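You operate a simulated robot arm through the tools that you are given. There is no shell and no other tool. Be economical: measure what you need, move in short steps, check, and stop when the job is done.

You are at the controls of a simulated robot arm. One attempt, no reset.

JOB
Put things in order on the table top. At the end: the clear marked glass stands where the clear vase stood; the red streaked apple is in the white big bowl; the purple glass from the table top stands where the clear marked glass stood; the clear vase is on the cream trivet; whatever was shut is shut again. Leave all else as you found it, and nothing knocked over.
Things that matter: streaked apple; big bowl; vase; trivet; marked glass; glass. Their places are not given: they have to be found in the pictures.

It is judged by the outcome, as a careful person would: the job done as asked, and still so three seconds after it is handed in. It fails if anything else is knocked over, pushed out of place, dropped, spilled or broken.

ROBOT AND FRAMES
A 7-joint arm with a two-finger parallel gripper, fixed in place. Base frame: the origin is at the foot of the arm, x ahead of it, y to its left, z up; the work surface is at about z = 0. Lengths are in mm, angles in rad, forces in N, time in s.
With the tool pointing down near the work surface it reaches from about 240 to 620 mm from the base axis. Its first joint turns from -1.152 to 1.152 rad. Payload 2.6 kg.
The tool frame sits at the grasp point between the pads (the TCP): z along the fingers, y along the line on which they close. The tips reach 30 mm beyond it. Largest opening 94 mm; finger width 28, thickness 10; the body of the gripper, 50 by 96 mm, starts 55 mm behind the TCP.
Orientation is told as [roll, pitch, yaw] about the base's x, y, z axes, in that order, counted from this pose: with the fingers straight down and closing along the base's y, the tool's x points along the base's -x, its y along +y and its z along -z.

CONTROLS
- The arm moves only by the tool send_rows. Its argument "series" is one flat list of numbers, 7 for each row, row after row: the shift along the tool's x, y, z in mm, then the turn, a rotation vector about the tool's x, y, z in rad, then the finger opening in mm, from 0 to 94. In form: [tx, ty, tz, ax, ay, az, hand, tx, ty, tz, ax, ay, az, hand, ...]. A call has 1 to 12 rows; each row is the pose to reach, as a shift and turn from the pose commanded when the call began, along the tool's axes at that moment. Each row takes 0.2 s and may step no farther than 50 mm and 0.15 rad from the row before; otherwise, or with a gripper value out of range, the whole call is refused. Where a pose cannot be reached the arm comes as near as it can. A force on the tool above 40 N (or 10 N above the force at the start of the call, whichever is more), or a blocked arm, ends the call early, and 0.2 s more pass. Each finger travels about 72 mm/s and halts on what it meets, pressing with about 45 N; the grip force reading is that of the motor and also rises with nothing between the fingers. The clock runs only during rows and for 0.2 s after the last one: add rows that repeat a pose to give the fingers time. The reply holds the time, the measured pose of the TCP, the force on the tool along the base axes, the opening and the grip force, in the units named above and with some noise.
- Cameras (640 x 400 px; columns grow to the right, rows downward): "scene" is fixed at [55.3, 455.4, 559.9]; the picture's right is [-0.51, -0.86, 0.00], its down [-0.52, 0.31, -0.80] and it looks along [0.68, -0.41, -0.60] (base axes); focal length 263 px, centre (320, 200). "wrist" rides on the gripper at [76, 14, -102] in the tool frame; the picture's right is [-0.18, 0.98, 0.00], its down [-0.75, -0.14, -0.64] and it looks along [-0.63, -0.12, 0.77] (tool axes); focal length 243 px, centre (320, 200).
- grab_frame(camera): a new picture of that camera. The clock stands still meanwhile.
- measure_at(camera, pixels): there is no depth. For up to 12 entries [column, row, z] of the newest picture of that camera ("zoom" is the newest enlarged one), the place [x, y] in the base frame at which the ray of that pixel passes the height z, good to about 3 mm. The clock stands still meanwhile.
- close_up(camera, box): a new picture of the part [left, top, right, bottom] of that camera's present view, enlarged. The clock stands still meanwhile.
- job_done(): hands the job in; it is judged then, once.

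Go step by step. Measure first, check grasps and placings, and put right what went wrong. The budget is 80 turns and 54 pictures, counting those below and the enlarged ones. Unless the task says otherwise, let go and move clear before handing in, and close with one line.

The tools are called by a JSON object that holds its "fn" and its "kwargs". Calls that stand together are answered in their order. send_rows: Moves the arm, as the interface text tells. Its arguments: {"type":"object","properties":{"series":{"type":"array","items":{"type":"number"}}},"required":["series"]} The other tools are called the same way: grab_frame (camera) takes a picture; measure_at (camera, pixels) gives the place at which the rays of pixels pass given heights; close_up (camera, box) takes an enlarged picture of a part of a camera's view; job_done () hands the job in.

At the start:

```text
t: 0.0
tcp_pos: [381.7, -24.9, 346.0]
orientation: [0.0, 0.001, 0.002]
wrist_force: [-0.3, 0.6, -0.5]
finger_gap: 94.2
grip_force: 0.0
```

scene: 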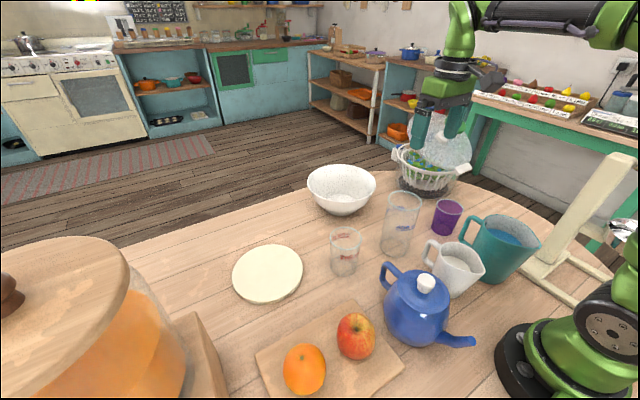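
wrist: 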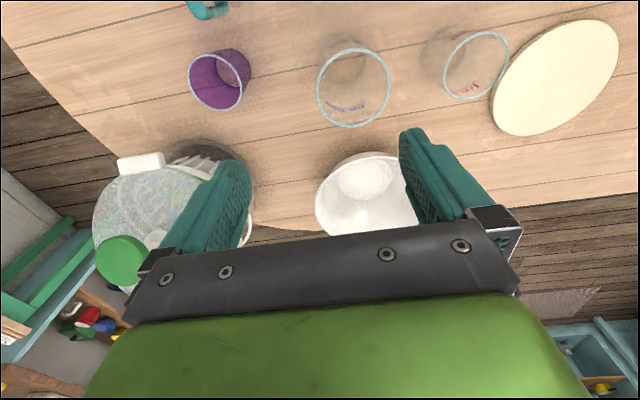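

The scene shows the marked glass near (345,250), the vase near (400,225), the purple glass near (446,217), the trivet near (268,273), the apple near (356,336) and the bowl near (341,190). I'll enlarge these before measuring.

{"fn": "close_up", "kwargs": {"camera": "scene", "box": [220, 150, 480, 312]}}

{"fn": "close_up", "kwargs": {"camera": "scene", "box": [240, 240, 496, 400]}}

{"fn": "measure_at", "kwargs": {"camera": "scene", "pixels": [[343, 275, 0], [395, 254, 0], [443, 233, 0], [267, 272, 10], [232, 273, 10], [303, 272, 10], [356, 336, 45], [341, 212, 0], [308, 185, 70], [376, 185, 70], [404, 195, 100], [345, 232, 90]]}}

```text
2.46 times, centred on (350, 231) of scene
```

zoom: 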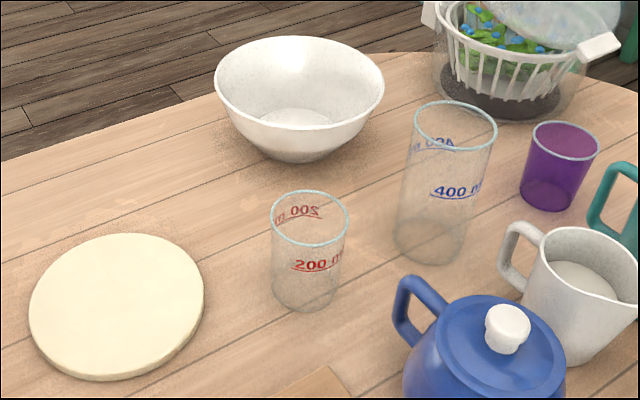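

```text
2.50 times, centred on (368, 320) of scene
```

zoom: 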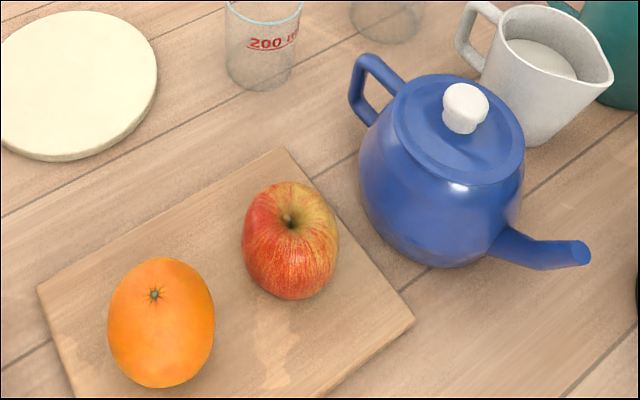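

```text
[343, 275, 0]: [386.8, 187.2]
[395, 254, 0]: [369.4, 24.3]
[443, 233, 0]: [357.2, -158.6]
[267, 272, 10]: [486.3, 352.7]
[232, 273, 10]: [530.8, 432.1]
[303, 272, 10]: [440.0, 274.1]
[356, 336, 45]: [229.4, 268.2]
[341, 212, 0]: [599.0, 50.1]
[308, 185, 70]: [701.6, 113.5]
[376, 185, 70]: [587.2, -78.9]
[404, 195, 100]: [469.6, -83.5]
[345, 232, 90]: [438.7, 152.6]
```

Both clear vessels carry markings: 200 ml in red on the small one and 400 ml in blue on the tall one. Before deciding which is the vase, I'll raise the arm and turn the wrist camera left to check for another clear vessel.

{"fn": "send_rows", "kwargs": {"series": [0, 0, -40, 0, 0, -0.15, 94, 0, 0, -80, 0, 0, -0.3, 94, 0, 0, -100, 0, 0, -0.45, 94, 0, 0, -100, 0, 0, -0.6, 94, 0, 0, -100, 0, 0, -0.75, 94, 0, 0, -100, 0, 0, -0.9, 94, 0, 0, -100, 0, 0, -1.05, 94, 0, 0, -100, 0, 0, -1.2, 94, 0, 0, -100, 0, 0, -1.2, 94]}}

{"fn": "grab_frame", "kwargs": {"camera": "wrist"}}

{"fn": "grab_frame", "kwargs": {"camera": "scene"}}

```text
t: 2.0
tcp_pos: [381.9, -24.9, 444.0]
orientation: [0.001, 0.001, 1.202]
wrist_force: [-0.2, 0.7, 0.1]
finger_gap: 93.8
grip_force: 0.0
```

```text
49 pictures are left
```

wrist: 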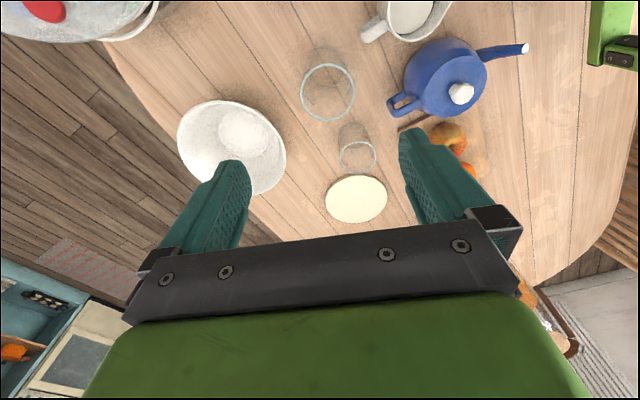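

```text
48 pictures are left
```

scene: 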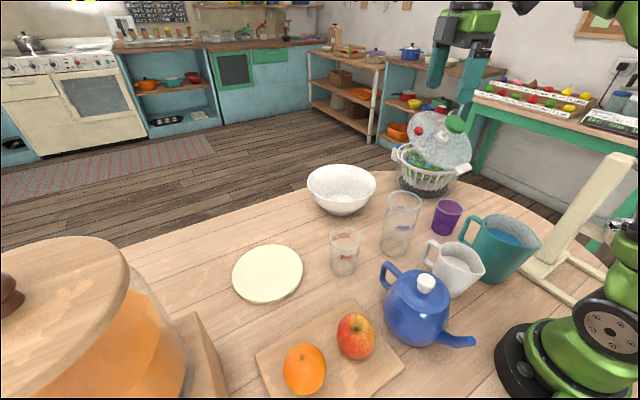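

No other clear vessel shows in either view, so the tall 400 ml cylinder is the vase. Next I'll triangulate the rims and bases from the scene and wrist pictures.

{"fn": "measure_at", "kwargs": {"camera": "scene", "pixels": [[343.9, 267.6, 0], [394.7, 248, 0], [442.3, 229.8, 0], [345.6, 238.7, 80], [345.6, 238.7, 100], [345.6, 238.7, 120], [405, 201, 120], [405, 201, 150], [405, 201, 180], [448, 206.6, 80], [448, 206.6, 100], [341, 185, 80]]}}

{"fn": "measure_at", "kwargs": {"camera": "wrist", "pixels": [[358, 157, 80], [358, 157, 100], [358, 157, 120], [327, 92, 120], [327, 92, 150], [327, 92, 180], [326, 199, 10], [387, 199, 10], [356, 176, 10], [356, 222, 10], [244, 136, 2], [238, 148, 80]]}}

{"fn": "close_up", "kwargs": {"camera": "wrist", "box": [160, 50, 480, 250]}}

```text
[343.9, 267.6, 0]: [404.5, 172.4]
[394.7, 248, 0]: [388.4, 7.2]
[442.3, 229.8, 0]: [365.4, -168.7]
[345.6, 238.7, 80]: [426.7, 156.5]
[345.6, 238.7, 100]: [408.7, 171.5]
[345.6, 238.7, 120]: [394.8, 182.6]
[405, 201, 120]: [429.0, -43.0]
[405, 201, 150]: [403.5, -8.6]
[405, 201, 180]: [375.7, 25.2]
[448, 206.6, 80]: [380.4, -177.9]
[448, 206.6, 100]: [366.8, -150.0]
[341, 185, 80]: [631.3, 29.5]
```

```text
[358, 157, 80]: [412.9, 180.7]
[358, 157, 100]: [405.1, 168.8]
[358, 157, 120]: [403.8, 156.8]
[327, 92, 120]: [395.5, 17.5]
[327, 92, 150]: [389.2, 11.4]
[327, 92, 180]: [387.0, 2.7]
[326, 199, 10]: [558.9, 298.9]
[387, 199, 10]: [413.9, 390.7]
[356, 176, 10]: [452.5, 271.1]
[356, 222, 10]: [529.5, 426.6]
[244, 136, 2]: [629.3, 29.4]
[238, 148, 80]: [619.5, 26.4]
```

```text
2.00 times, centred on (320, 150) of wrist
```

zoom: 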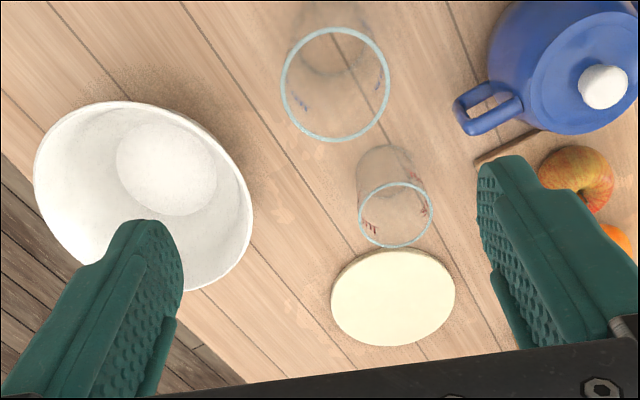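

Best estimates so far: vase about (389,8) and 160 tall, glass (405,171) and 100 tall, purple glass (366,-165) and 90 tall, trivet (489,351), bowl (629,28). I'll move above the vase, lower to z 270 and square up.

{"fn": "send_rows", "kwargs": {"series": [-5, 1, 0, 0, 0, 0.15, 94, -10, 2, 0, 0, 0, 0.3, 94, -15, 3, 30, 0, 0, 0.45, 94, -20, 4, 60, 0, 0, 0.6, 94, -25, 5, 90, 0, 0, 0.75, 94, -30, 5, 120, 0, 0, 0.9, 94, -33, 5, 150, 0, 0, 1.05, 94, -33.3, 5.4, 174, 0, 0, 1.2, 94, -33.3, 5.4, 174, 0, 0, 1.2, 94]}}

{"fn": "grab_frame", "kwargs": {"camera": "wrist"}}

{"fn": "close_up", "kwargs": {"camera": "scene", "box": [320, 150, 520, 275]}}

{"fn": "measure_at", "kwargs": {"camera": "scene", "pixels": [[426, 255, 60], [432, 242, 80], [441, 288, 0], [460, 296, 0], [410, 275, 90], [385, 265, 100]]}}

```text
t: 4.0
tcp_pos: [389.2, 7.3, 271.4]
orientation: [0.001, 0.0, -0.002]
wrist_force: [0.5, 0.3, 0.0]
finger_gap: 93.9
grip_force: 0.1
```

```text
46 pictures are left
```

wrist: 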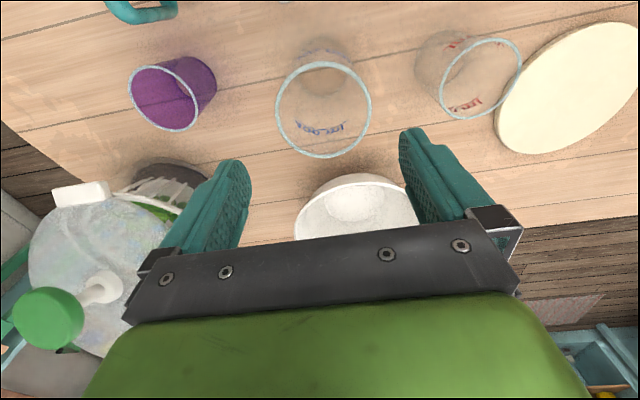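

```text
3.20 times, centred on (420, 212) of scene
```

zoom: 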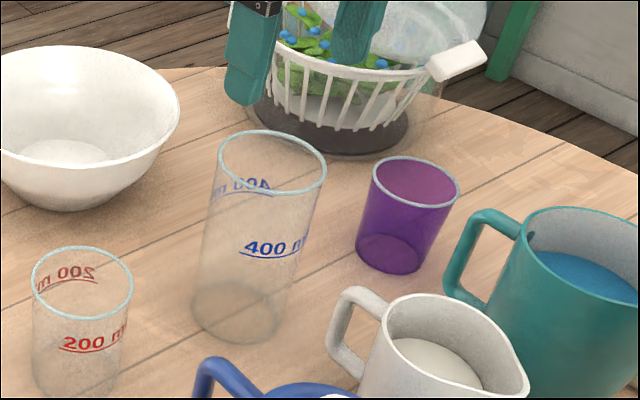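

```text
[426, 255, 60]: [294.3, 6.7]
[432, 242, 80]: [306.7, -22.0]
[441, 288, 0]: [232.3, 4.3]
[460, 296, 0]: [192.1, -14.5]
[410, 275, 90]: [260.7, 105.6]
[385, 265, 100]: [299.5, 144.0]
```

The vase rim spans (276,108) to (371,107), with its top at (322,62) and bottom at (323,157). I'll refine its centre and measure the others from here.

{"fn": "measure_at", "kwargs": {"camera": "wrist", "pixels": [[276, 108, 160], [371, 107, 160], [322, 63, 160], [323, 157, 160], [299, 74, 0], [349, 74, 0], [325, 96, 0], [440, 80, 100], [522, 72, 100], [129, 90, 90], [198, 100, 90], [481, 79, 100]]}}

{"fn": "measure_at", "kwargs": {"camera": "zoom", "pixels": [[217, 158, 160], [328, 168, 160], [279, 130, 160], [266, 194, 160], [192, 310, 0], [280, 325, 0], [236, 312, 0], [272, 162, 160]]}}

```text
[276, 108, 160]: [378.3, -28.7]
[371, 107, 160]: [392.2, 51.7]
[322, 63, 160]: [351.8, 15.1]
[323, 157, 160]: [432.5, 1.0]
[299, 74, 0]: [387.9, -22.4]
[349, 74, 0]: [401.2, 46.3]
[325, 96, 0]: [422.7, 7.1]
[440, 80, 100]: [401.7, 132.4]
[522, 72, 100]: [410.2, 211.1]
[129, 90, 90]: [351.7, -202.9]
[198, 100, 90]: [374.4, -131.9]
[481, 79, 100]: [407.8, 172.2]
```

```text
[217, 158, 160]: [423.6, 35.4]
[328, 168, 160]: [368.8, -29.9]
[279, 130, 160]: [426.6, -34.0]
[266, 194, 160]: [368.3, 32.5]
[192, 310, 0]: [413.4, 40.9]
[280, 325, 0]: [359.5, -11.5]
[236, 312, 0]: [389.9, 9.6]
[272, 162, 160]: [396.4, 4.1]
```

The vase centre comes out at about (391,9) with a diameter near 83, leaving about 5 mm on each side. I'll go down to just above the rim and check.

{"fn": "send_rows", "kwargs": {"series": [-1.8, 1.7, 30, 0, 0, 0, 94, -1.8, 1.7, 60, 0, 0, 0, 94, -1.8, 1.7, 72, 0, 0, 0, 94, -1.8, 1.7, 72, 0, 0, 0, 94]}}

{"fn": "close_up", "kwargs": {"camera": "wrist", "box": [160, 50, 480, 250]}}

{"fn": "close_up", "kwargs": {"camera": "scene", "box": [320, 125, 480, 225]}}

```text
t: 5.0
tcp_pos: [389.6, 9.7, 198.0]
orientation: [0.002, -0.001, -0.001]
wrist_force: [-0.4, -0.8, 0.5]
finger_gap: 94.1
grip_force: 0.0
```

```text
2.00 times, centred on (320, 150) of wrist
```

zoom: 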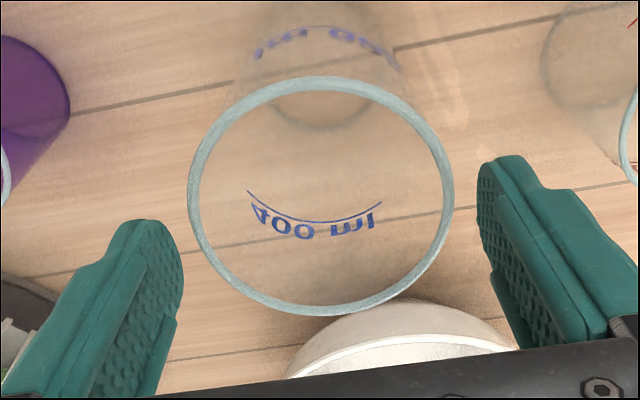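

```text
4.00 times, centred on (400, 175) of scene
```

zoom: 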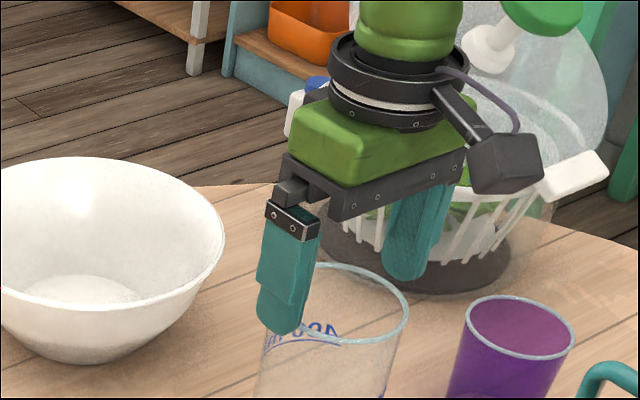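

By my own ray calculation the rim centre is (391,9.5), in line with the TCP. I'll descend to z 120 and close on the vase.

{"fn": "send_rows", "kwargs": {"series": [-1.4, 0, 12, 0, 0, 0, 94, -1.4, 0, 24, 0, 0, 0, 94, -1.4, 0, 40, 0, 0, 0, 94, -1.4, 0, 60, 0, 0, 0, 94, -1.4, 0, 78, 0, 0, 0, 94, -1.4, 0, 78, 0, 0, 0, 94, -1.4, 0, 78, 0, 0, 0, 84, -1.4, 0, 78, 0, 0, 0, 76, -1.4, 0, 78, 0, 0, 0, 70, -1.4, 0, 78, 0, 0, 0, 70]}}

{"fn": "close_up", "kwargs": {"camera": "scene", "box": [320, 150, 480, 250]}}

```text
t: 7.2
tcp_pos: [390.8, 8.3, 121.7]
orientation: [0.0, -0.001, 0.002]
wrist_force: [0.1, 0.4, 0.4]
finger_gap: 81.3
grip_force: 44.6
```

```text
4.00 times, centred on (400, 200) of scene
```

zoom: 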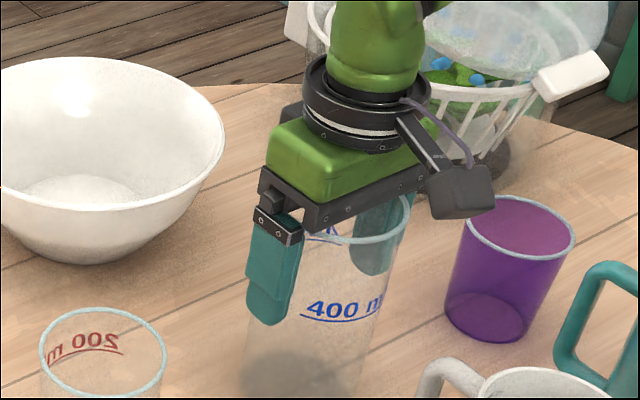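

The vase is gripped at an opening of 81.3. I'll lift it 150 and look at it in the air.

{"fn": "send_rows", "kwargs": {"series": [0, 0, -5, 0, 0, 0, 70, 0, 0, -20, 0, 0, 0, 70, 0, 0, -50, 0, 0, 0, 70, 0, 0, -90, 0, 0, 0, 70, 0, 0, -125, 0, 0, 0, 70, 0, 0, -150, 0, 0, 0, 70, 0, 0, -150, 0, 0, 0, 70]}}

{"fn": "send_rows", "kwargs": {"series": [-6, 20, 0, 0, 0, -0.04, 70, -17, 60, 0, 0, 0, -0.12, 70, -29, 102, 0, 0, 0, -0.2, 70, -41, 144, 0, 0, 0, -0.28, 70, -53, 186, 0, 0, 0, -0.36, 70, -65, 228, 0, 0, 0, -0.44, 70, -77, 270, 0, 0, 0, -0.52, 70, -88, 308, 0, 0, 0, -0.58, 70, -94, 330, 0, 0, 0, -0.62, 70, -97.5, 340, 0, 0, 0, -0.62, 70, -97.5, 340, 0, 0, 0, -0.62, 70]}}

{"fn": "grab_frame", "kwargs": {"camera": "scene"}}

{"fn": "grab_frame", "kwargs": {"camera": "wrist"}}

```text
t: 8.8
tcp_pos: [391.4, 9.5, 271.0]
orientation: [0.0, 0.0, 0.0]
wrist_force: [-1.2, 0.6, -4.1]
finger_gap: 81.0
grip_force: 45.4
```

```text
t: 11.2
tcp_pos: [451.7, 346.8, 266.9]
orientation: [0.0, 0.001, 0.62]
wrist_force: [0.2, 0.6, -3.8]
finger_gap: 80.8
grip_force: 44.8
out of reach, approached as far as the arm can: row 8, 9, 10, 11
```

```text
41 pictures are left
```

scene: 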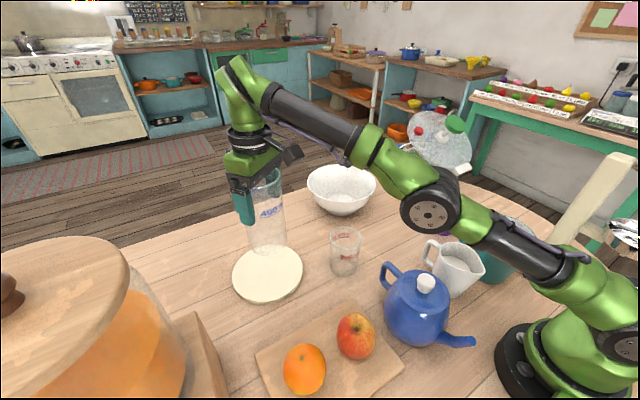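

```text
40 pictures are left
```

wrist: 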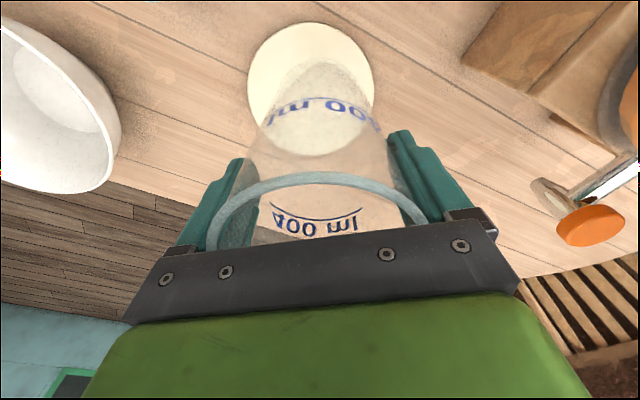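

The arm falls short at this height, reaching only radius 570, so it has to come lower. The trivet is clear in the wrist view from (247,85) to (375,88), so I'll remeasure it.

{"fn": "measure_at", "kwargs": {"camera": "wrist", "pixels": [[247, 88, 12], [375, 88, 12], [311, 22, 12], [311, 156, 12], [315, 112, 150]]}}

{"fn": "measure_at", "kwargs": {"camera": "scene", "pixels": [[233, 271, 12], [303, 271, 12], [268, 244, 12], [265, 299, 12], [249, 250, 145], [287, 248, 145]]}}

```text
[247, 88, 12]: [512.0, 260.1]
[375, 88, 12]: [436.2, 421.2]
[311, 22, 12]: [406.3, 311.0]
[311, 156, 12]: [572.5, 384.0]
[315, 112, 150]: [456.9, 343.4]
```

```text
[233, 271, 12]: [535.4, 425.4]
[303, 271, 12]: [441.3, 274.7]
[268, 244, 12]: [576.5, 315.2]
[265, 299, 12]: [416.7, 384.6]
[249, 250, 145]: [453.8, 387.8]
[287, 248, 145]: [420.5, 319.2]
```

The trivet centre averages (487,347). I'll lower the vase 60 to see where the arm settles.

{"fn": "send_rows", "kwargs": {"series": [0, 0, 20, 0, 0, 0, 70, 0, 0, 40, 0, 0, 0, 70, 0, 0, 60, 0, 0, 0, 70, 0, 0, 80, 0, 0, 0, 70, 0, 0, 80, 0, 0, 0, 70]}}

```text
t: 12.4
tcp_pos: [471.4, 360.5, 194.5]
orientation: [0.0, 0.003, 0.62]
wrist_force: [-0.3, -0.1, -4.1]
finger_gap: 80.8
grip_force: 44.8
out of reach, approached as far as the arm can: row 1, 2, 3, 4, 5
```

It's now at (471,360,194), still at the edge of its reach. Going lower should extend that.

{"fn": "send_rows", "kwargs": {"series": [0, 0, 15, 0, 0, 0, 70, 0, 0, 30, 0, 0, 0, 70, 0, 0, 38, 0, 0, 0, 70, 0, 0, 38, 0, 0, 0, 70]}}

```text
t: 13.4
tcp_pos: [479.2, 367.0, 159.1]
orientation: [0.001, 0.001, 0.621]
wrist_force: [-0.3, 0.0, -4.1]
finger_gap: 80.5
grip_force: 45.0
out of reach, approached as far as the arm can: row 1, 2, 3, 4
```

It's now at (479,367). I'll shift about 20 toward -y to centre over the trivet at (487,347).

{"fn": "send_rows", "kwargs": {"series": [4, -9, 0, 0, 0, 0, 70, 8.4, -18.6, 0, 0, 0, 0, 70, 8.4, -18.6, 0, 0, 0, 0, 70]}}

{"fn": "grab_frame", "kwargs": {"camera": "wrist"}}

{"fn": "close_up", "kwargs": {"camera": "scene", "box": [200, 190, 360, 310]}}

```text
t: 14.2
tcp_pos: [491.6, 351.4, 162.1]
orientation: [0.001, 0.003, 0.621]
wrist_force: [-0.8, -0.4, -4.7]
finger_gap: 80.8
grip_force: 44.9
out of reach, approached as far as the arm can: row 1, 2, 3
```

```text
39 pictures are left
```

wrist: 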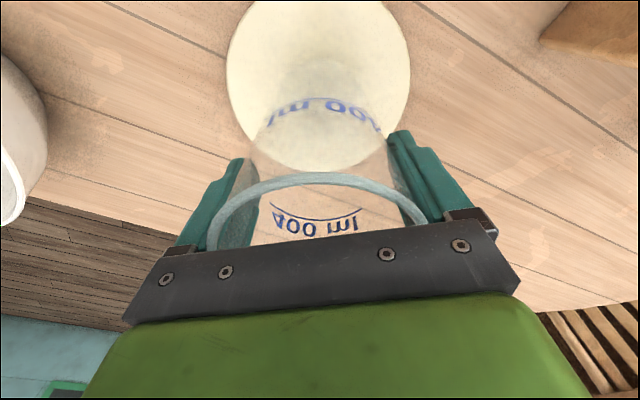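

```text
3.33 times, centred on (280, 250) of scene
```

zoom: 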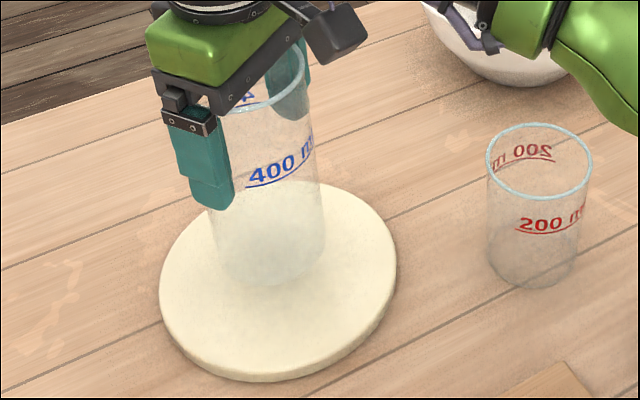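

The vase hangs over the trivet's middle with its bottom about 30 above it. I'll pull in 6 mm and lower gently.

{"fn": "send_rows", "kwargs": {"series": [6, 0, 8, 0, 0, 0, 70, 6, 0, 16, 0, 0, 0, 70, 6, 0, 22, 0, 0, 0, 70, 6, 0, 22, 0, 0, 0, 70]}}

{"fn": "close_up", "kwargs": {"camera": "scene", "box": [200, 190, 360, 310]}}

```text
t: 15.2
tcp_pos: [494.1, 354.2, 141.1]
orientation: [0.0, 0.001, 0.621]
wrist_force: [0.8, 0.9, -3.6]
finger_gap: 80.8
grip_force: 44.5
out of reach, approached as far as the arm can: row 1, 2, 3, 4
```

```text
3.33 times, centred on (280, 250) of scene
```

zoom: 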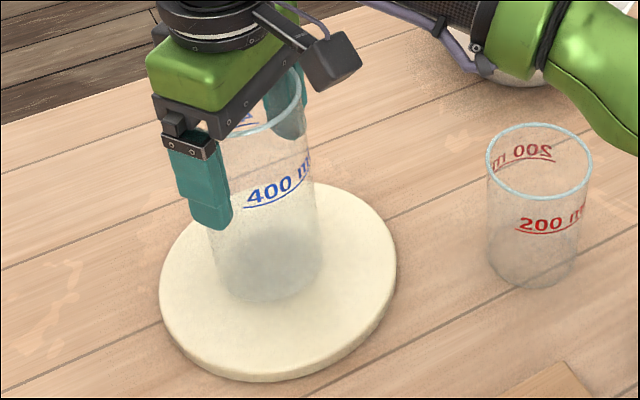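

The vase base at zoom (270,275) sits over the trivet centre at (278,278). I'll keep lowering in 2–3 mm steps, watching the force.

{"fn": "send_rows", "kwargs": {"series": [8, 0, 2, 0, 0, 0, 70, 14, 0, 4, 0, 0, 0, 70, 14, 0, 5, 0, 0, 0, 70, 14, 0, 5, 0, 0, 0, 70]}}

```text
t: 16.2
tcp_pos: [493.6, 355.0, 141.3]
orientation: [0.0, 0.0, 0.619]
wrist_force: [1.4, -0.1, -4.7]
finger_gap: 81.1
grip_force: 44.0
out of reach, approached as far as the arm can: row 1, 2, 3, 4
```

The pose didn't change, so the commanded pose must still lie beyond reach. I'll try a larger pull-back at this height and watch the reply.

{"fn": "send_rows", "kwargs": {"series": [10, 0, -5, 0, 0, 0, 70, 20, 0, -5, 0, 0, 0, 70, 30, 0, -5, 0, 0, 0, 70, 30, 0, -5, 0, 0, 0, 70]}}

```text
t: 17.2
tcp_pos: [492.0, 353.8, 148.4]
orientation: [0.001, 0.002, 0.619]
wrist_force: [-0.2, 0.4, -4.6]
finger_gap: 80.6
grip_force: 45.1
out of reach, approached as far as the arm can: row 1, 2, 3, 4
```

Z followed but the radius barely changed. I'll raise 30 and pull in progressively until the arm is inside its reach again.

{"fn": "send_rows", "kwargs": {"series": [5, 0, -15, 0, 0, 0, 70, 15, 0, -30, 0, 0, 0, 70, 30, 0, -30, 0, 0, 0, 70, 40, 0, -30, 0, 0, 0, 70, 40, 0, -30, 0, 0, 0, 70]}}

```text
t: 18.4
tcp_pos: [484.3, 349.8, 186.4]
orientation: [0.0, 0.002, 0.62]
wrist_force: [0.2, -0.1, -4.9]
finger_gap: 80.8
grip_force: 45.1
out of reach, approached as far as the arm can: row 2, 3, 4, 5
```

Row 1, a small step, was reachable but the larger ones weren't. It looks like the solver sticks at the fully stretched arm. I'll try many tiny inward steps at constant height.

{"fn": "send_rows", "kwargs": {"series": [1, 0, -3, 0, 0, 0, 70, 2, 0, -6, 0, 0, 0, 70, 3, 0, -8, 0, 0, 0, 70, 5, 0, -8, 0, 0, 0, 70, 7, 0, -8, 0, 0, 0, 70, 9, 0, -8, 0, 0, 0, 70, 12, 0, -8, 0, 0, 0, 70, 16, 0, -8, 0, 0, 0, 70, 20, 0, -8, 0, 0, 0, 70, 20, 0, -8, 0, 0, 0, 70]}}

```text
t: 20.6
tcp_pos: [480.9, 347.4, 198.3]
orientation: [0.0, 0.002, 0.619]
wrist_force: [-0.2, 0.5, -4.1]
finger_gap: 80.6
grip_force: 45.0
out of reach, approached as far as the arm can: row 5, 6, 7, 8, 9, 10
```

The reply matches a straight-arm singularity, with the pose sliding along the reach limit r(z). I'll ask for a much larger inward move with some lift, which the solver may resolve by bending the elbow.

{"fn": "send_rows", "kwargs": {"series": [30, 0, 0, 0, 0, 0, 70, 60, 0, 0, 0, 0, 0, 70, 90, 0, 0, 0, 0, 0, 70, 90, 0, 0, 0, 0, 0, 70]}}

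{"fn": "grab_frame", "kwargs": {"camera": "scene"}}

```text
t: 21.6
tcp_pos: [476.7, 345.6, 215.5]
orientation: [0.0, 0.002, 0.621]
wrist_force: [-0.3, 0.0, -5.2]
finger_gap: 80.7
grip_force: 44.7
out of reach, approached as far as the arm can: row 1, 2, 3, 4
```

```text
36 pictures are left
```

scene: 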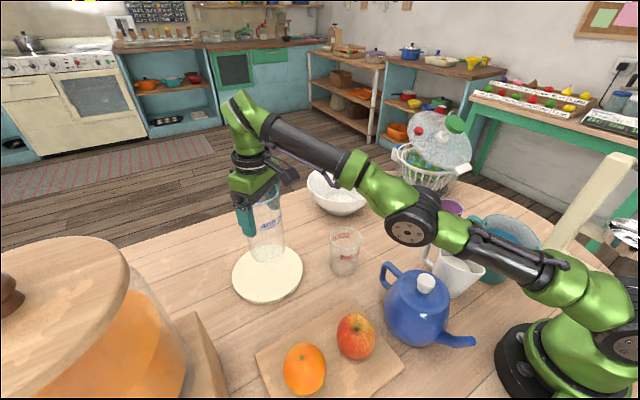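

Asking for inward travel only slides it up the limit, so the elbow may have gone just past straight onto its stop. I'll overreach outward and down so it crosses back, then return inward.

{"fn": "send_rows", "kwargs": {"series": [-25, 0, 10, 0, 0, 0, 70, -50, 0, 25, 0, 0, 0, 70, -50, 0, 50, 0, 0, 0, 70, -30, 0, 50, 0, 0, 0, 70, -15, 0, 50, 0, 0, 0, 70, -5, 0, 50, 0, 0, 0, 70, 0, 0, 50, 0, 0, 0, 70, 0, 0, 50, 0, 0, 0, 70]}}

```text
t: 23.4
tcp_pos: [475.9, 343.7, 166.6]
orientation: [0.0, -0.001, 0.62]
wrist_force: [0.3, -0.1, -4.2]
finger_gap: 80.4
grip_force: 44.8
out of reach, approached as far as the arm can: row 1, 2, 3, 4
```

That freed it: the arm is at (476,344,167), inside its reach. I'll shift 6 outward and lower to z≈137, then in small steps to touch.

{"fn": "send_rows", "kwargs": {"series": [-3, 0, 12, 0, 0, 0, 70, -6, 0, 24, 0, 0, 0, 70, -6, 0, 28, 0, 0, 0, 70, -6, 0, 30, 0, 0, 0, 70, -6, 0, 32, 0, 0, 0, 70, -6, 0, 32, 0, 0, 0, 70]}}

{"fn": "close_up", "kwargs": {"camera": "scene", "box": [200, 190, 360, 310]}}

```text
t: 24.8
tcp_pos: [481.1, 346.5, 134.9]
orientation: [-0.001, -0.003, 0.619]
wrist_force: [0.8, -0.3, -1.9]
finger_gap: 80.6
grip_force: 44.8
```

```text
3.33 times, centred on (280, 250) of scene
```

zoom: 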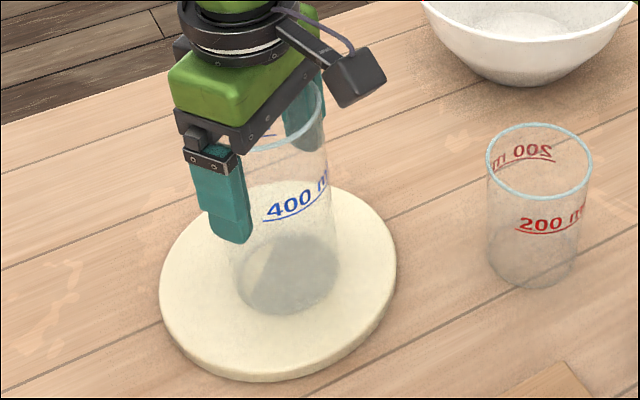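

The load fell from -4.5 to -1.9 N, so the vase is touching the trivet. I'll ease down 1 mm and open.

{"fn": "send_rows", "kwargs": {"series": [0, 0, 1, 0, 0, 0, 78, 0, 0, 1, 0, 0, 0, 82, 0, 0, 1, 0, 0, 0, 86, 0, 0, 1, 0, 0, 0, 90, 0, 0, 1, 0, 0, 0, 94, 0, 0, 1, 0, 0, 0, 94]}}

{"fn": "send_rows", "kwargs": {"series": [2, 0, -15, 0, 0, 0, 94, 6, 0, -30, 0, 0, 0, 94, 10, 0, -50, 0, 0, 0, 94, 15, 0, -75, 0, 0, 0, 94, 25, 0, -100, 0, 0, 0, 94, 45, 0, -110, 0, 0, 0, 94, 75, 0, -110, 0, 0, 0, 94, 75, 0, -110, 0, 0, 0, 94]}}

{"fn": "close_up", "kwargs": {"camera": "scene", "box": [200, 150, 392, 310]}}

```text
t: 26.2
tcp_pos: [480.9, 347.8, 133.4]
orientation: [0.001, 0.002, 0.62]
wrist_force: [-0.3, -0.5, 0.5]
finger_gap: 93.9
grip_force: 0.1
```

```text
t: 28.0
tcp_pos: [418.5, 303.6, 242.3]
orientation: [0.0, 0.0, 0.62]
wrist_force: [0.1, 0.2, 0.6]
finger_gap: 94.0
grip_force: 0.0
```

```text
2.50 times, centred on (296, 230) of scene
```

zoom: 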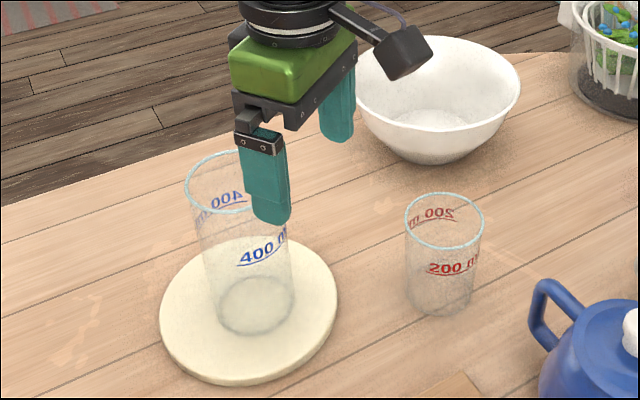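

The vase stands on the trivet. I'll move above the marked glass at about (406,172) and turn the tool back to yaw 0.

{"fn": "send_rows", "kwargs": {"series": [22, -25, 0, 0, 0, 0.13, 94, 44, -50, 0, 0, 0, 0.26, 94, 65, -75, 10, 0, 0, 0.39, 94, 86.6, -99.8, 20, 0, 0, 0.52, 94, 86.6, -99.8, 40, 0, 0, 0.62, 94, 86.6, -99.8, 52, 0, 0, 0.62, 94, 86.6, -99.8, 52, 0, 0, 0.62, 94]}}

{"fn": "grab_frame", "kwargs": {"camera": "wrist"}}

```text
t: 29.6
tcp_pos: [406.6, 171.7, 190.5]
orientation: [-0.001, 0.001, 0.0]
wrist_force: [-0.3, 0.2, -0.1]
finger_gap: 93.9
grip_force: 0.0
```

```text
33 pictures are left
```

wrist: 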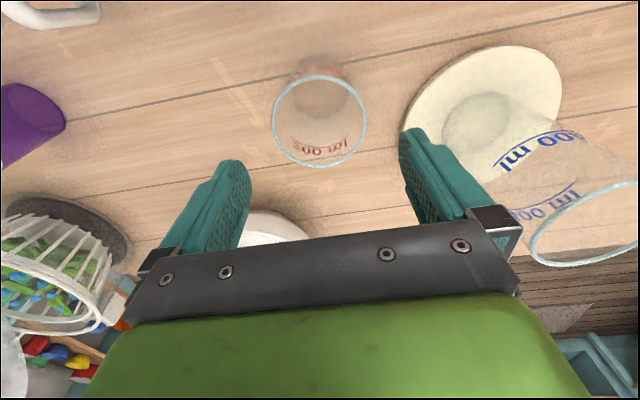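

The glass rim spans (271,121) to (367,121), rows 75 to 167. I'll measure its centre and base.

{"fn": "measure_at", "kwargs": {"camera": "wrist", "pixels": [[271, 121, 100], [367, 121, 100], [319, 75, 100], [319, 167, 100], [271, 121, 90], [367, 121, 90], [295, 90, 0], [348, 90, 0], [321, 116, 0]]}}

{"fn": "close_up", "kwargs": {"camera": "wrist", "box": [240, 40, 400, 180]}}

```text
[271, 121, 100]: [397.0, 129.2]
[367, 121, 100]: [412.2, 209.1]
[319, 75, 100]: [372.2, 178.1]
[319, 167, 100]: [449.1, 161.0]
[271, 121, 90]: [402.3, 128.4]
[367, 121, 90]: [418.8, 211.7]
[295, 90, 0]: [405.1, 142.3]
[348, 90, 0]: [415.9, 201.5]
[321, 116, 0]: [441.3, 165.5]
```

```text
2.86 times, centred on (320, 110) of wrist
```

zoom: 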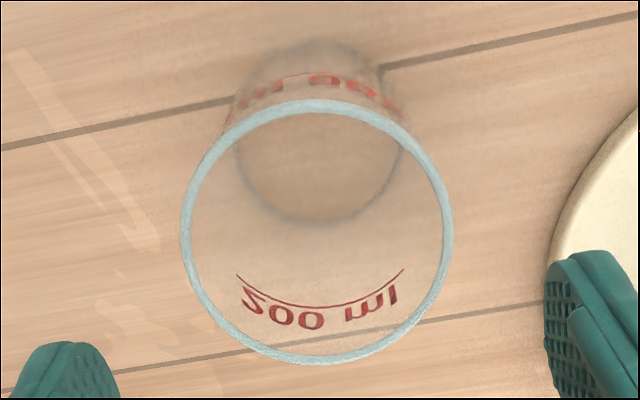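

The glass centre is about (407,170.5) and its height about 100. I'll descend to z 65 and close on it.

{"fn": "send_rows", "kwargs": {"series": [-0.5, -1.2, 30, 0, 0, 0, 94, -0.5, -1.2, 55, 0, 0, 0, 94, -0.5, -1.2, 67, 0, 0, 0, 94, -0.5, -1.2, 80, 0, 0, 0, 94, -0.5, -1.2, 105, 0, 0, 0, 94, -0.5, -1.2, 125.5, 0, 0, 0, 94, -0.5, -1.2, 125.5, 0, 0, 0, 94, -0.5, -1.2, 125.5, 0, 0, 0, 84, -0.5, -1.2, 125.5, 0, 0, 0, 76, -0.5, -1.2, 125.5, 0, 0, 0, 68, -0.5, -1.2, 125.5, 0, 0, 0, 68]}}

{"fn": "close_up", "kwargs": {"camera": "scene", "box": [240, 170, 432, 290]}}

```text
t: 32.0
tcp_pos: [406.9, 169.6, 67.9]
orientation: [-0.001, -0.001, -0.001]
wrist_force: [-0.1, -0.5, -0.1]
finger_gap: 77.5
grip_force: 45.9
```

```text
3.33 times, centred on (336, 230) of scene
```

zoom: 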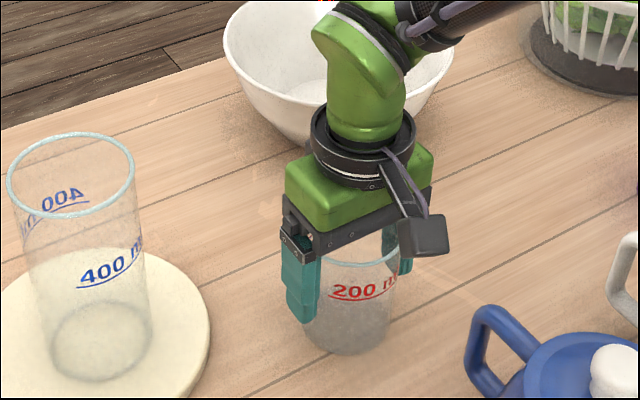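

The glass is gripped at 77.5, so its original spot is about (407,170). I'll lift 60 and carry it to the vase's old place at (391,9).

{"fn": "send_rows", "kwargs": {"series": [0, 0, -10, 0, 0, 0, 68, 0, 0, -30, 0, 0, 0, 68, 0, 0, -60, 0, 0, 0, 68, 4, -40, -60, 0, 0, 0, 68, 8, -80, -60, 0, 0, 0, 68, 12, -120, -60, 0, 0, 0, 68, 15.5, -155, -60, 0, 0, 0, 68, 16, -161, -60, 0, 0, 0, 68, 16, -161, -35, 0, 0, 0, 68, 16, -161, -12, 0, 0, 0, 68, 16, -161, -6, 0, 0, 0, 68, 16, -161, -6, 0, 0, 0, 68]}}

{"fn": "close_up", "kwargs": {"camera": "scene", "box": [320, 170, 480, 270]}}

```text
t: 34.6
tcp_pos: [391.2, 9.4, 73.0]
orientation: [-0.001, 0.001, -0.001]
wrist_force: [0.0, -1.2, -2.8]
finger_gap: 77.9
grip_force: 44.7
```

```text
4.00 times, centred on (400, 220) of scene
```

zoom: 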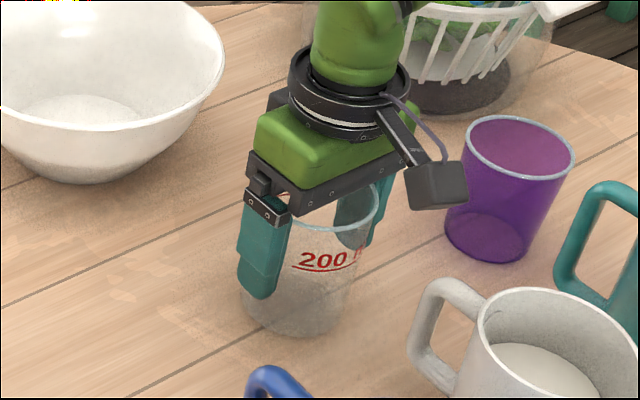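

The glass hangs about 6 above the table at (391,9). I'll lower until the load comes off, then check.

{"fn": "send_rows", "kwargs": {"series": [0, 0, 3, 0, 0, 0, 68, 0, 0, 5, 0, 0, 0, 68, 0, 0, 5.8, 0, 0, 0, 68, 0, 0, 5.8, 0, 0, 0, 68]}}

```text
t: 35.6
tcp_pos: [391.1, 9.5, 66.0]
orientation: [0.001, -0.001, 0.002]
wrist_force: [-0.5, -1.1, 1.8]
finger_gap: 77.7
grip_force: 44.7
```

The load is off, with +1.8 N now showing, so the glass is down. I'll open, rise and move above the purple glass.

{"fn": "send_rows", "kwargs": {"series": [0, 0, 0, 0, 0, 0, 75, 0, 0, 0, 0, 0, 0, 80, 0, 0, 0, 0, 0, 0, 86, 0, 0, 0, 0, 0, 0, 94, 0, 0, 0, 0, 0, 0, 94, 0, 0, -20, 0, 0, 0, 94, 0, 0, -60, 0, 0, 0, 94, 0, 0, -100, 0, 0, 0, 94, 0, 0, -145, 0, 0, 0, 94, 0, 0, -145, 0, 0, 0, 94]}}

{"fn": "send_rows", "kwargs": {"series": [5, -35, 0, 0, 0, 0, 94, 10, -75, 0, 0, 0, 0, 94, 15, -115, 0, 0, 0, 0, 94, 20, -150, 0, 0, 0, 0, 94, 25, -175, 0, 0, 0, 0, 94, 25, -175, 0, 0, 0, 0, 94]}}

{"fn": "grab_frame", "kwargs": {"camera": "wrist"}}

{"fn": "grab_frame", "kwargs": {"camera": "scene"}}

```text
t: 37.8
tcp_pos: [390.7, 9.6, 212.8]
orientation: [0.001, 0.0, 0.001]
wrist_force: [0.3, -0.8, -0.4]
finger_gap: 93.9
grip_force: 0.0
```

```text
t: 39.2
tcp_pos: [367.2, -164.3, 211.8]
orientation: [0.0, -0.001, 0.001]
wrist_force: [0.2, -0.3, 0.4]
finger_gap: 94.0
grip_force: 0.0
```

```text
29 pictures are left
```

wrist: 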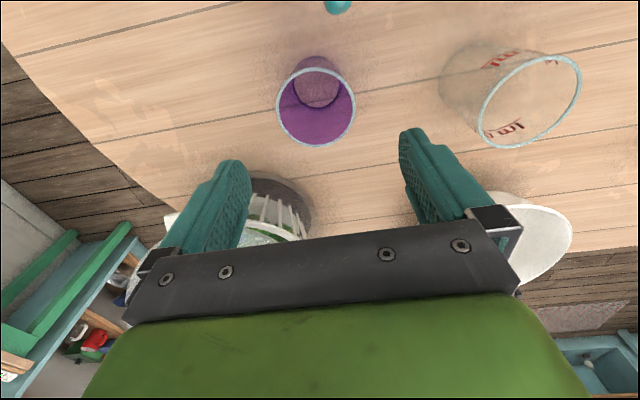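

```text
28 pictures are left
```

scene: 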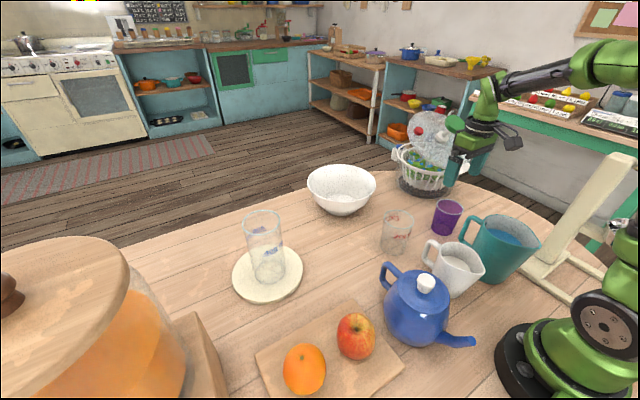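

The purple rim spans (276,107) to (356,107), rows 67 to 147. I'll measure it, along with the nearest edge of the spinner.

{"fn": "measure_at", "kwargs": {"camera": "wrist", "pixels": [[276, 107, 88], [356, 107, 88], [316, 67, 88], [316, 147, 88], [293, 83, 0], [343, 83, 0], [318, 106, 0], [275, 182, 0], [300, 240, 80], [338, 5, 90]]}}

{"fn": "close_up", "kwargs": {"camera": "scene", "box": [380, 110, 540, 250]}}

```text
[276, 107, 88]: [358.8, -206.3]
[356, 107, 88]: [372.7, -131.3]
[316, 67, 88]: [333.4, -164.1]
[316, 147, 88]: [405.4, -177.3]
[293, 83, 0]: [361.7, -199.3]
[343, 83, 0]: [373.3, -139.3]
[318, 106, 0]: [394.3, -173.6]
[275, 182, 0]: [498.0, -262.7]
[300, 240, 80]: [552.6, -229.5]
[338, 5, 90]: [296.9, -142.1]
```

```text
2.86 times, centred on (460, 180) of scene
```

zoom: 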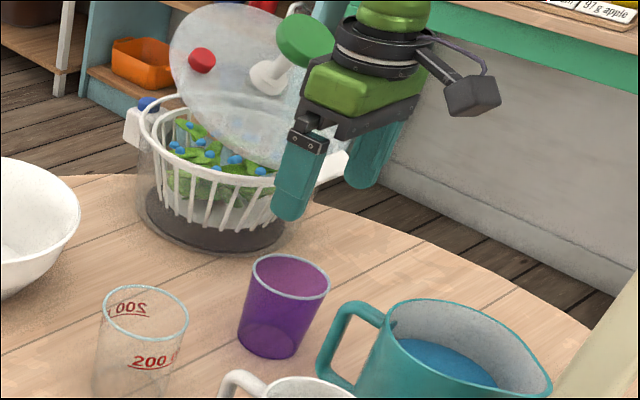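

The purple glass is centred at (367,-169) with a rim diameter near 75. Before descending I'll check how tall the teal pitcher is, because the camera mount overhangs it.

{"fn": "measure_at", "kwargs": {"camera": "scene", "pixels": [[493, 268, 0], [507, 232, 100], [507, 232, 120], [507, 232, 140], [507, 232, 160], [468.7, 216.7, 90], [468.7, 216.7, 110], [468.7, 216.7, 130], [478, 250, 0]]}}

```text
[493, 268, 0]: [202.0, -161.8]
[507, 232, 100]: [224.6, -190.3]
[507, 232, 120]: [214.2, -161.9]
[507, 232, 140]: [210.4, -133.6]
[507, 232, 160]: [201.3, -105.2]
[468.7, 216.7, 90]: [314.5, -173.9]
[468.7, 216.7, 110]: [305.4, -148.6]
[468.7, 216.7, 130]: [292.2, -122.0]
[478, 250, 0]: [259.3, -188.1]
```

The pitcher is about 120 tall and its handle top is near (303,-145,110). With the TCP at z 64 the camera rides at about 166 and clears it. I'll descend and grasp the purple glass.

{"fn": "send_rows", "kwargs": {"series": [0, -4.7, 40, 0, 0, 0, 94, 0, -4.7, 75, 0, 0, 0, 94, 0, -4.7, 90, 0, 0, 0, 94, 0, -4.7, 105, 0, 0, 0, 94, 0, -4.7, 125, 0, 0, 0, 94, 0, -4.7, 148, 0, 0, 0, 94, 0, -4.7, 148, 0, 0, 0, 94, 0, -4.7, 148, 0, 0, 0, 82, 0, -4.7, 148, 0, 0, 0, 72, 0, -4.7, 148, 0, 0, 0, 62, 0, -4.7, 148, 0, 0, 0, 56, 0, -4.7, 148, 0, 0, 0, 56]}}

{"fn": "close_up", "kwargs": {"camera": "scene", "box": [380, 130, 540, 250]}}

```text
t: 41.8
tcp_pos: [367.0, -169.7, 63.8]
orientation: [0.0, -0.002, 0.001]
wrist_force: [-0.2, 0.1, -0.4]
finger_gap: 73.4
grip_force: 45.0
```

```text
3.33 times, centred on (460, 190) of scene
```

zoom: 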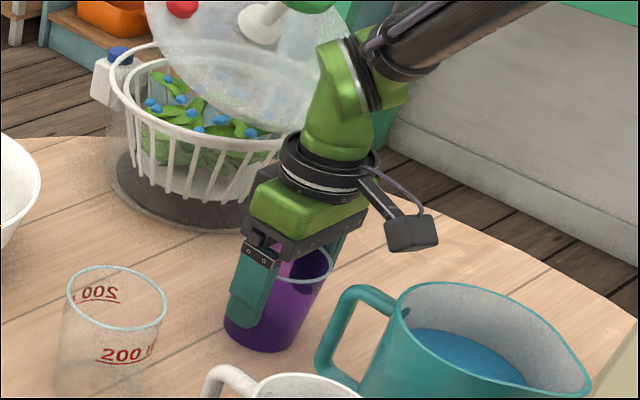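

The purple glass is held at 73.4. I'll lift it 130 and carry it over to the marked glass's old place at (407,170).

{"fn": "send_rows", "kwargs": {"series": [0, 0, -10, 0, 0, 0, 56, 0, 0, -40, 0, 0, 0, 56, 0, 0, -85, 0, 0, 0, 56, 0, 0, -130, 0, 0, 0, 56, 0, 0, -130, 0, 0, 0, 56]}}

{"fn": "send_rows", "kwargs": {"series": [-2, 20, 0, 0, 0, 0, 56, -7, 60, 0, 0, 0, 0, 56, -12, 105, 0, 0, 0, 0, 56, -17, 150, 0, 0, 0, 0, 56, -22, 195, 0, 0, 0, 0, 56, -28, 240, 0, 0, 0, 0, 56, -33, 285, 0, 0, 0, 0, 56, -38, 322, 0, 0, 0, 0, 56, -40, 340, 0, 0, 0, 0, 56, -40, 340, 0, 0, 0, 0, 56, -40, 340, 40, 0, 0, 0, 56, -40, 340, 40, 0, 0, 0, 56]}}

{"fn": "grab_frame", "kwargs": {"camera": "scene"}}

```text
t: 43.0
tcp_pos: [365.0, -169.5, 192.8]
orientation: [0.0, -0.001, 0.0]
wrist_force: [0.8, 0.7, -2.4]
finger_gap: 73.6
grip_force: 45.0
```

```text
t: 45.6
tcp_pos: [406.0, 170.5, 154.0]
orientation: [0.0, 0.0, 0.0]
wrist_force: [0.2, -0.4, -1.7]
finger_gap: 73.4
grip_force: 44.8
```

```text
25 pictures are left
```

scene: 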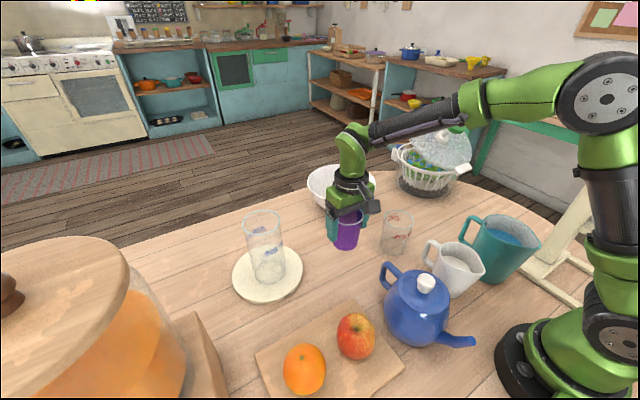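

The purple glass is held upright over the spot, about 90 up. I'll lower it to about 3 mm above the table, then touch.

{"fn": "send_rows", "kwargs": {"series": [-1, 0, 30, 0, 0, 0, 56, -1, 0, 60, 0, 0, 0, 56, -1, 0, 80, 0, 0, 0, 56, -1, 0, 86, 0, 0, 0, 56, -1, 0, 88, 0, 0, 0, 56, -1, 0, 89, 0, 0, 0, 56, -1, 0, 90, 0, 0, 0, 56, -1, 0, 90, 0, 0, 0, 56]}}

```text
t: 47.4
tcp_pos: [406.3, 169.3, 64.0]
orientation: [-0.001, 0.0, 0.001]
wrist_force: [0.0, -0.2, -1.6]
finger_gap: 73.0
grip_force: 45.0
```

{"fn": "send_rows", "kwargs": {"series": [0, 0, 0.7, 0, 0, 0, 56, 0, 0, 1.4, 0, 0, 0, 56, 0, 0, 1.4, 0, 0, 0, 56]}}

{"fn": "close_up", "kwargs": {"camera": "scene", "box": [290, 170, 450, 290]}}

```text
t: 48.2
tcp_pos: [406.9, 170.6, 62.9]
orientation: [0.0, -0.002, 0.0]
wrist_force: [-3.6, -2.0, 10.0]
finger_gap: 73.4
grip_force: 44.9
```

```text
3.33 times, centred on (370, 230) of scene
```

zoom: 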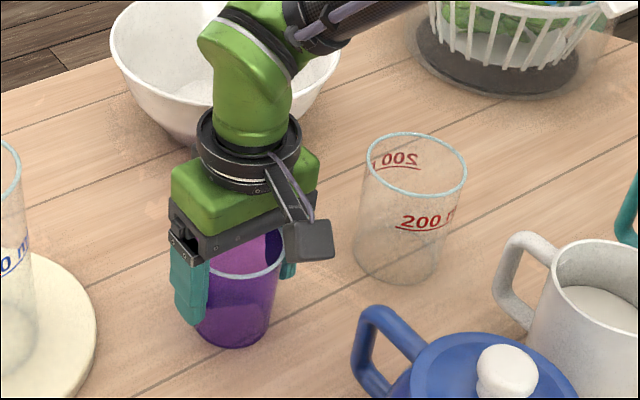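

The 10 N reading means the purple glass is firmly down. I'll relax 0.8, open, rise, and measure the apple and orange.

{"fn": "send_rows", "kwargs": {"series": [0, 0, -0.8, 0, 0, 0, 66, 0, 0, -0.8, 0, 0, 0, 74, 0, 0, -0.8, 0, 0, 0, 80, 0, 0, -0.8, 0, 0, 0, 88, 0, 0, -0.8, 0, 0, 0, 94, 0, 0, -0.8, 0, 0, 0, 94, 0, 0, -25, 0, 0, 0, 94, 0, 0, -60, 0, 0, 0, 94, 0, 0, -105, 0, 0, 0, 94, 0, 0, -150, 0, 0, 0, 94, 0, 0, -150, 0, 0, 0, 94]}}

{"fn": "measure_at", "kwargs": {"camera": "scene", "pixels": [[356.4, 336.4, 55], [356, 328, 85], [336.5, 336, 55], [376, 336, 55], [304.4, 369, 55], [283, 369, 55], [326, 369, 55], [390, 320, 0], [422, 276, 130]]}}

{"fn": "close_up", "kwargs": {"camera": "scene", "box": [220, 170, 460, 320]}}

```text
t: 50.6
tcp_pos: [407.6, 171.4, 213.0]
orientation: [0.001, 0.0, 0.001]
wrist_force: [0.3, -0.6, -0.3]
finger_gap: 94.2
grip_force: 0.0
```

```text
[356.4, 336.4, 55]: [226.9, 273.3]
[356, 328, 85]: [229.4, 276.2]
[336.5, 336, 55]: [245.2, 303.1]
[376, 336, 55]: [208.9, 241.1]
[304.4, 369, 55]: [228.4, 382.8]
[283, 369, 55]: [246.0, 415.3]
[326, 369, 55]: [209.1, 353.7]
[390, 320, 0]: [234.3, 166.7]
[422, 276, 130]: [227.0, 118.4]
```

```text
2.67 times, centred on (340, 245) of scene
```

zoom: 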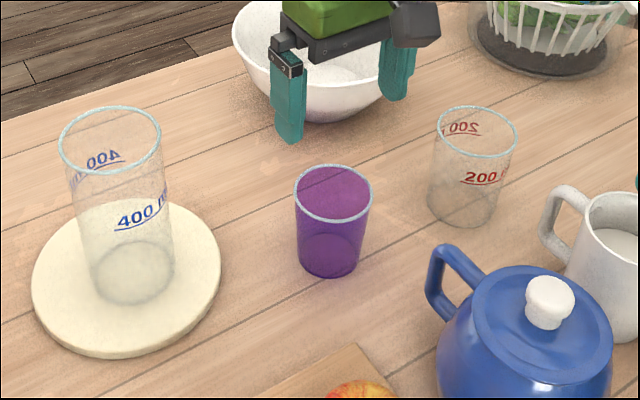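

Every placing so far looks right. The apple is near (228,274) and the orange near (228,383). I'll go above the apple with a radial yaw of 0.88, which keeps the fingers clear of the orange.

{"fn": "send_rows", "kwargs": {"series": [26, 15, 0, 0, 0, -0.125, 94, 52, 30, 0, 0, 0, -0.25, 94, 78, 45, 0, 0, 0, -0.375, 94, 104, 60, 0, 0, 0, -0.5, 94, 130, 75, 0, 0, 0, -0.625, 94, 156, 90, 0, 0, 0, -0.75, 94, 179.6, 102.6, 10, 0, 0, -0.877, 94, 179.6, 102.6, 20, 0, 0, -0.877, 94, 179.6, 102.6, 20, 0, 0, -0.877, 94]}}

{"fn": "grab_frame", "kwargs": {"camera": "wrist"}}

{"fn": "grab_frame", "kwargs": {"camera": "scene"}}

```text
t: 52.6
tcp_pos: [227.8, 272.4, 193.0]
orientation: [0.002, 0.001, 0.878]
wrist_force: [0.6, 0.4, 0.4]
finger_gap: 93.8
grip_force: 0.0
```

```text
22 pictures are left
```

wrist: 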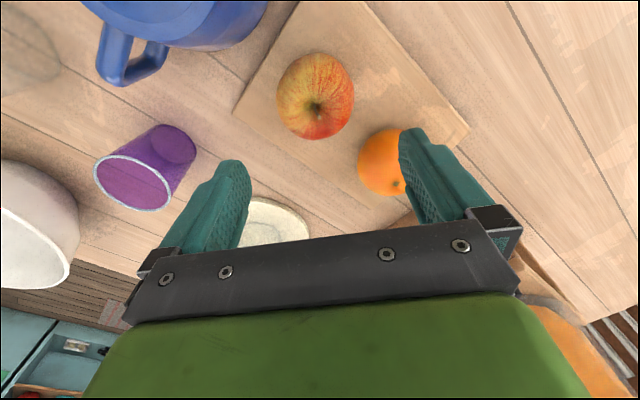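

```text
21 pictures are left
```

scene: 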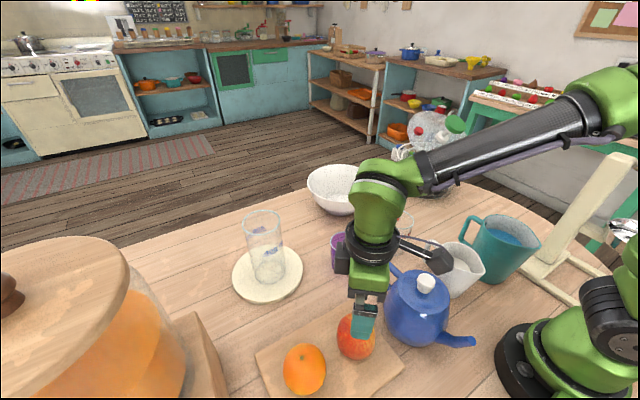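

In the wrist view the apple centre is at (315,97), its stem at (316,108), and the orange at (382,162). I'll measure them.

{"fn": "measure_at", "kwargs": {"camera": "wrist", "pixels": [[315, 97, 52], [316, 108, 80], [277, 97, 52], [355, 97, 52], [315, 54, 52], [315, 140, 52], [358, 162, 50], [383, 162, 50], [232, 113, 10]]}}

```text
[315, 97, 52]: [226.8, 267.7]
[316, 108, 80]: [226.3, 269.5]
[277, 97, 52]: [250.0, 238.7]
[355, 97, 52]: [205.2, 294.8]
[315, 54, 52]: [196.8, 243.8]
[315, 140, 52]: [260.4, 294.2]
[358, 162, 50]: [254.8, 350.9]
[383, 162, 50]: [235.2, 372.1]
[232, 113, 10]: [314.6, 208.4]
```

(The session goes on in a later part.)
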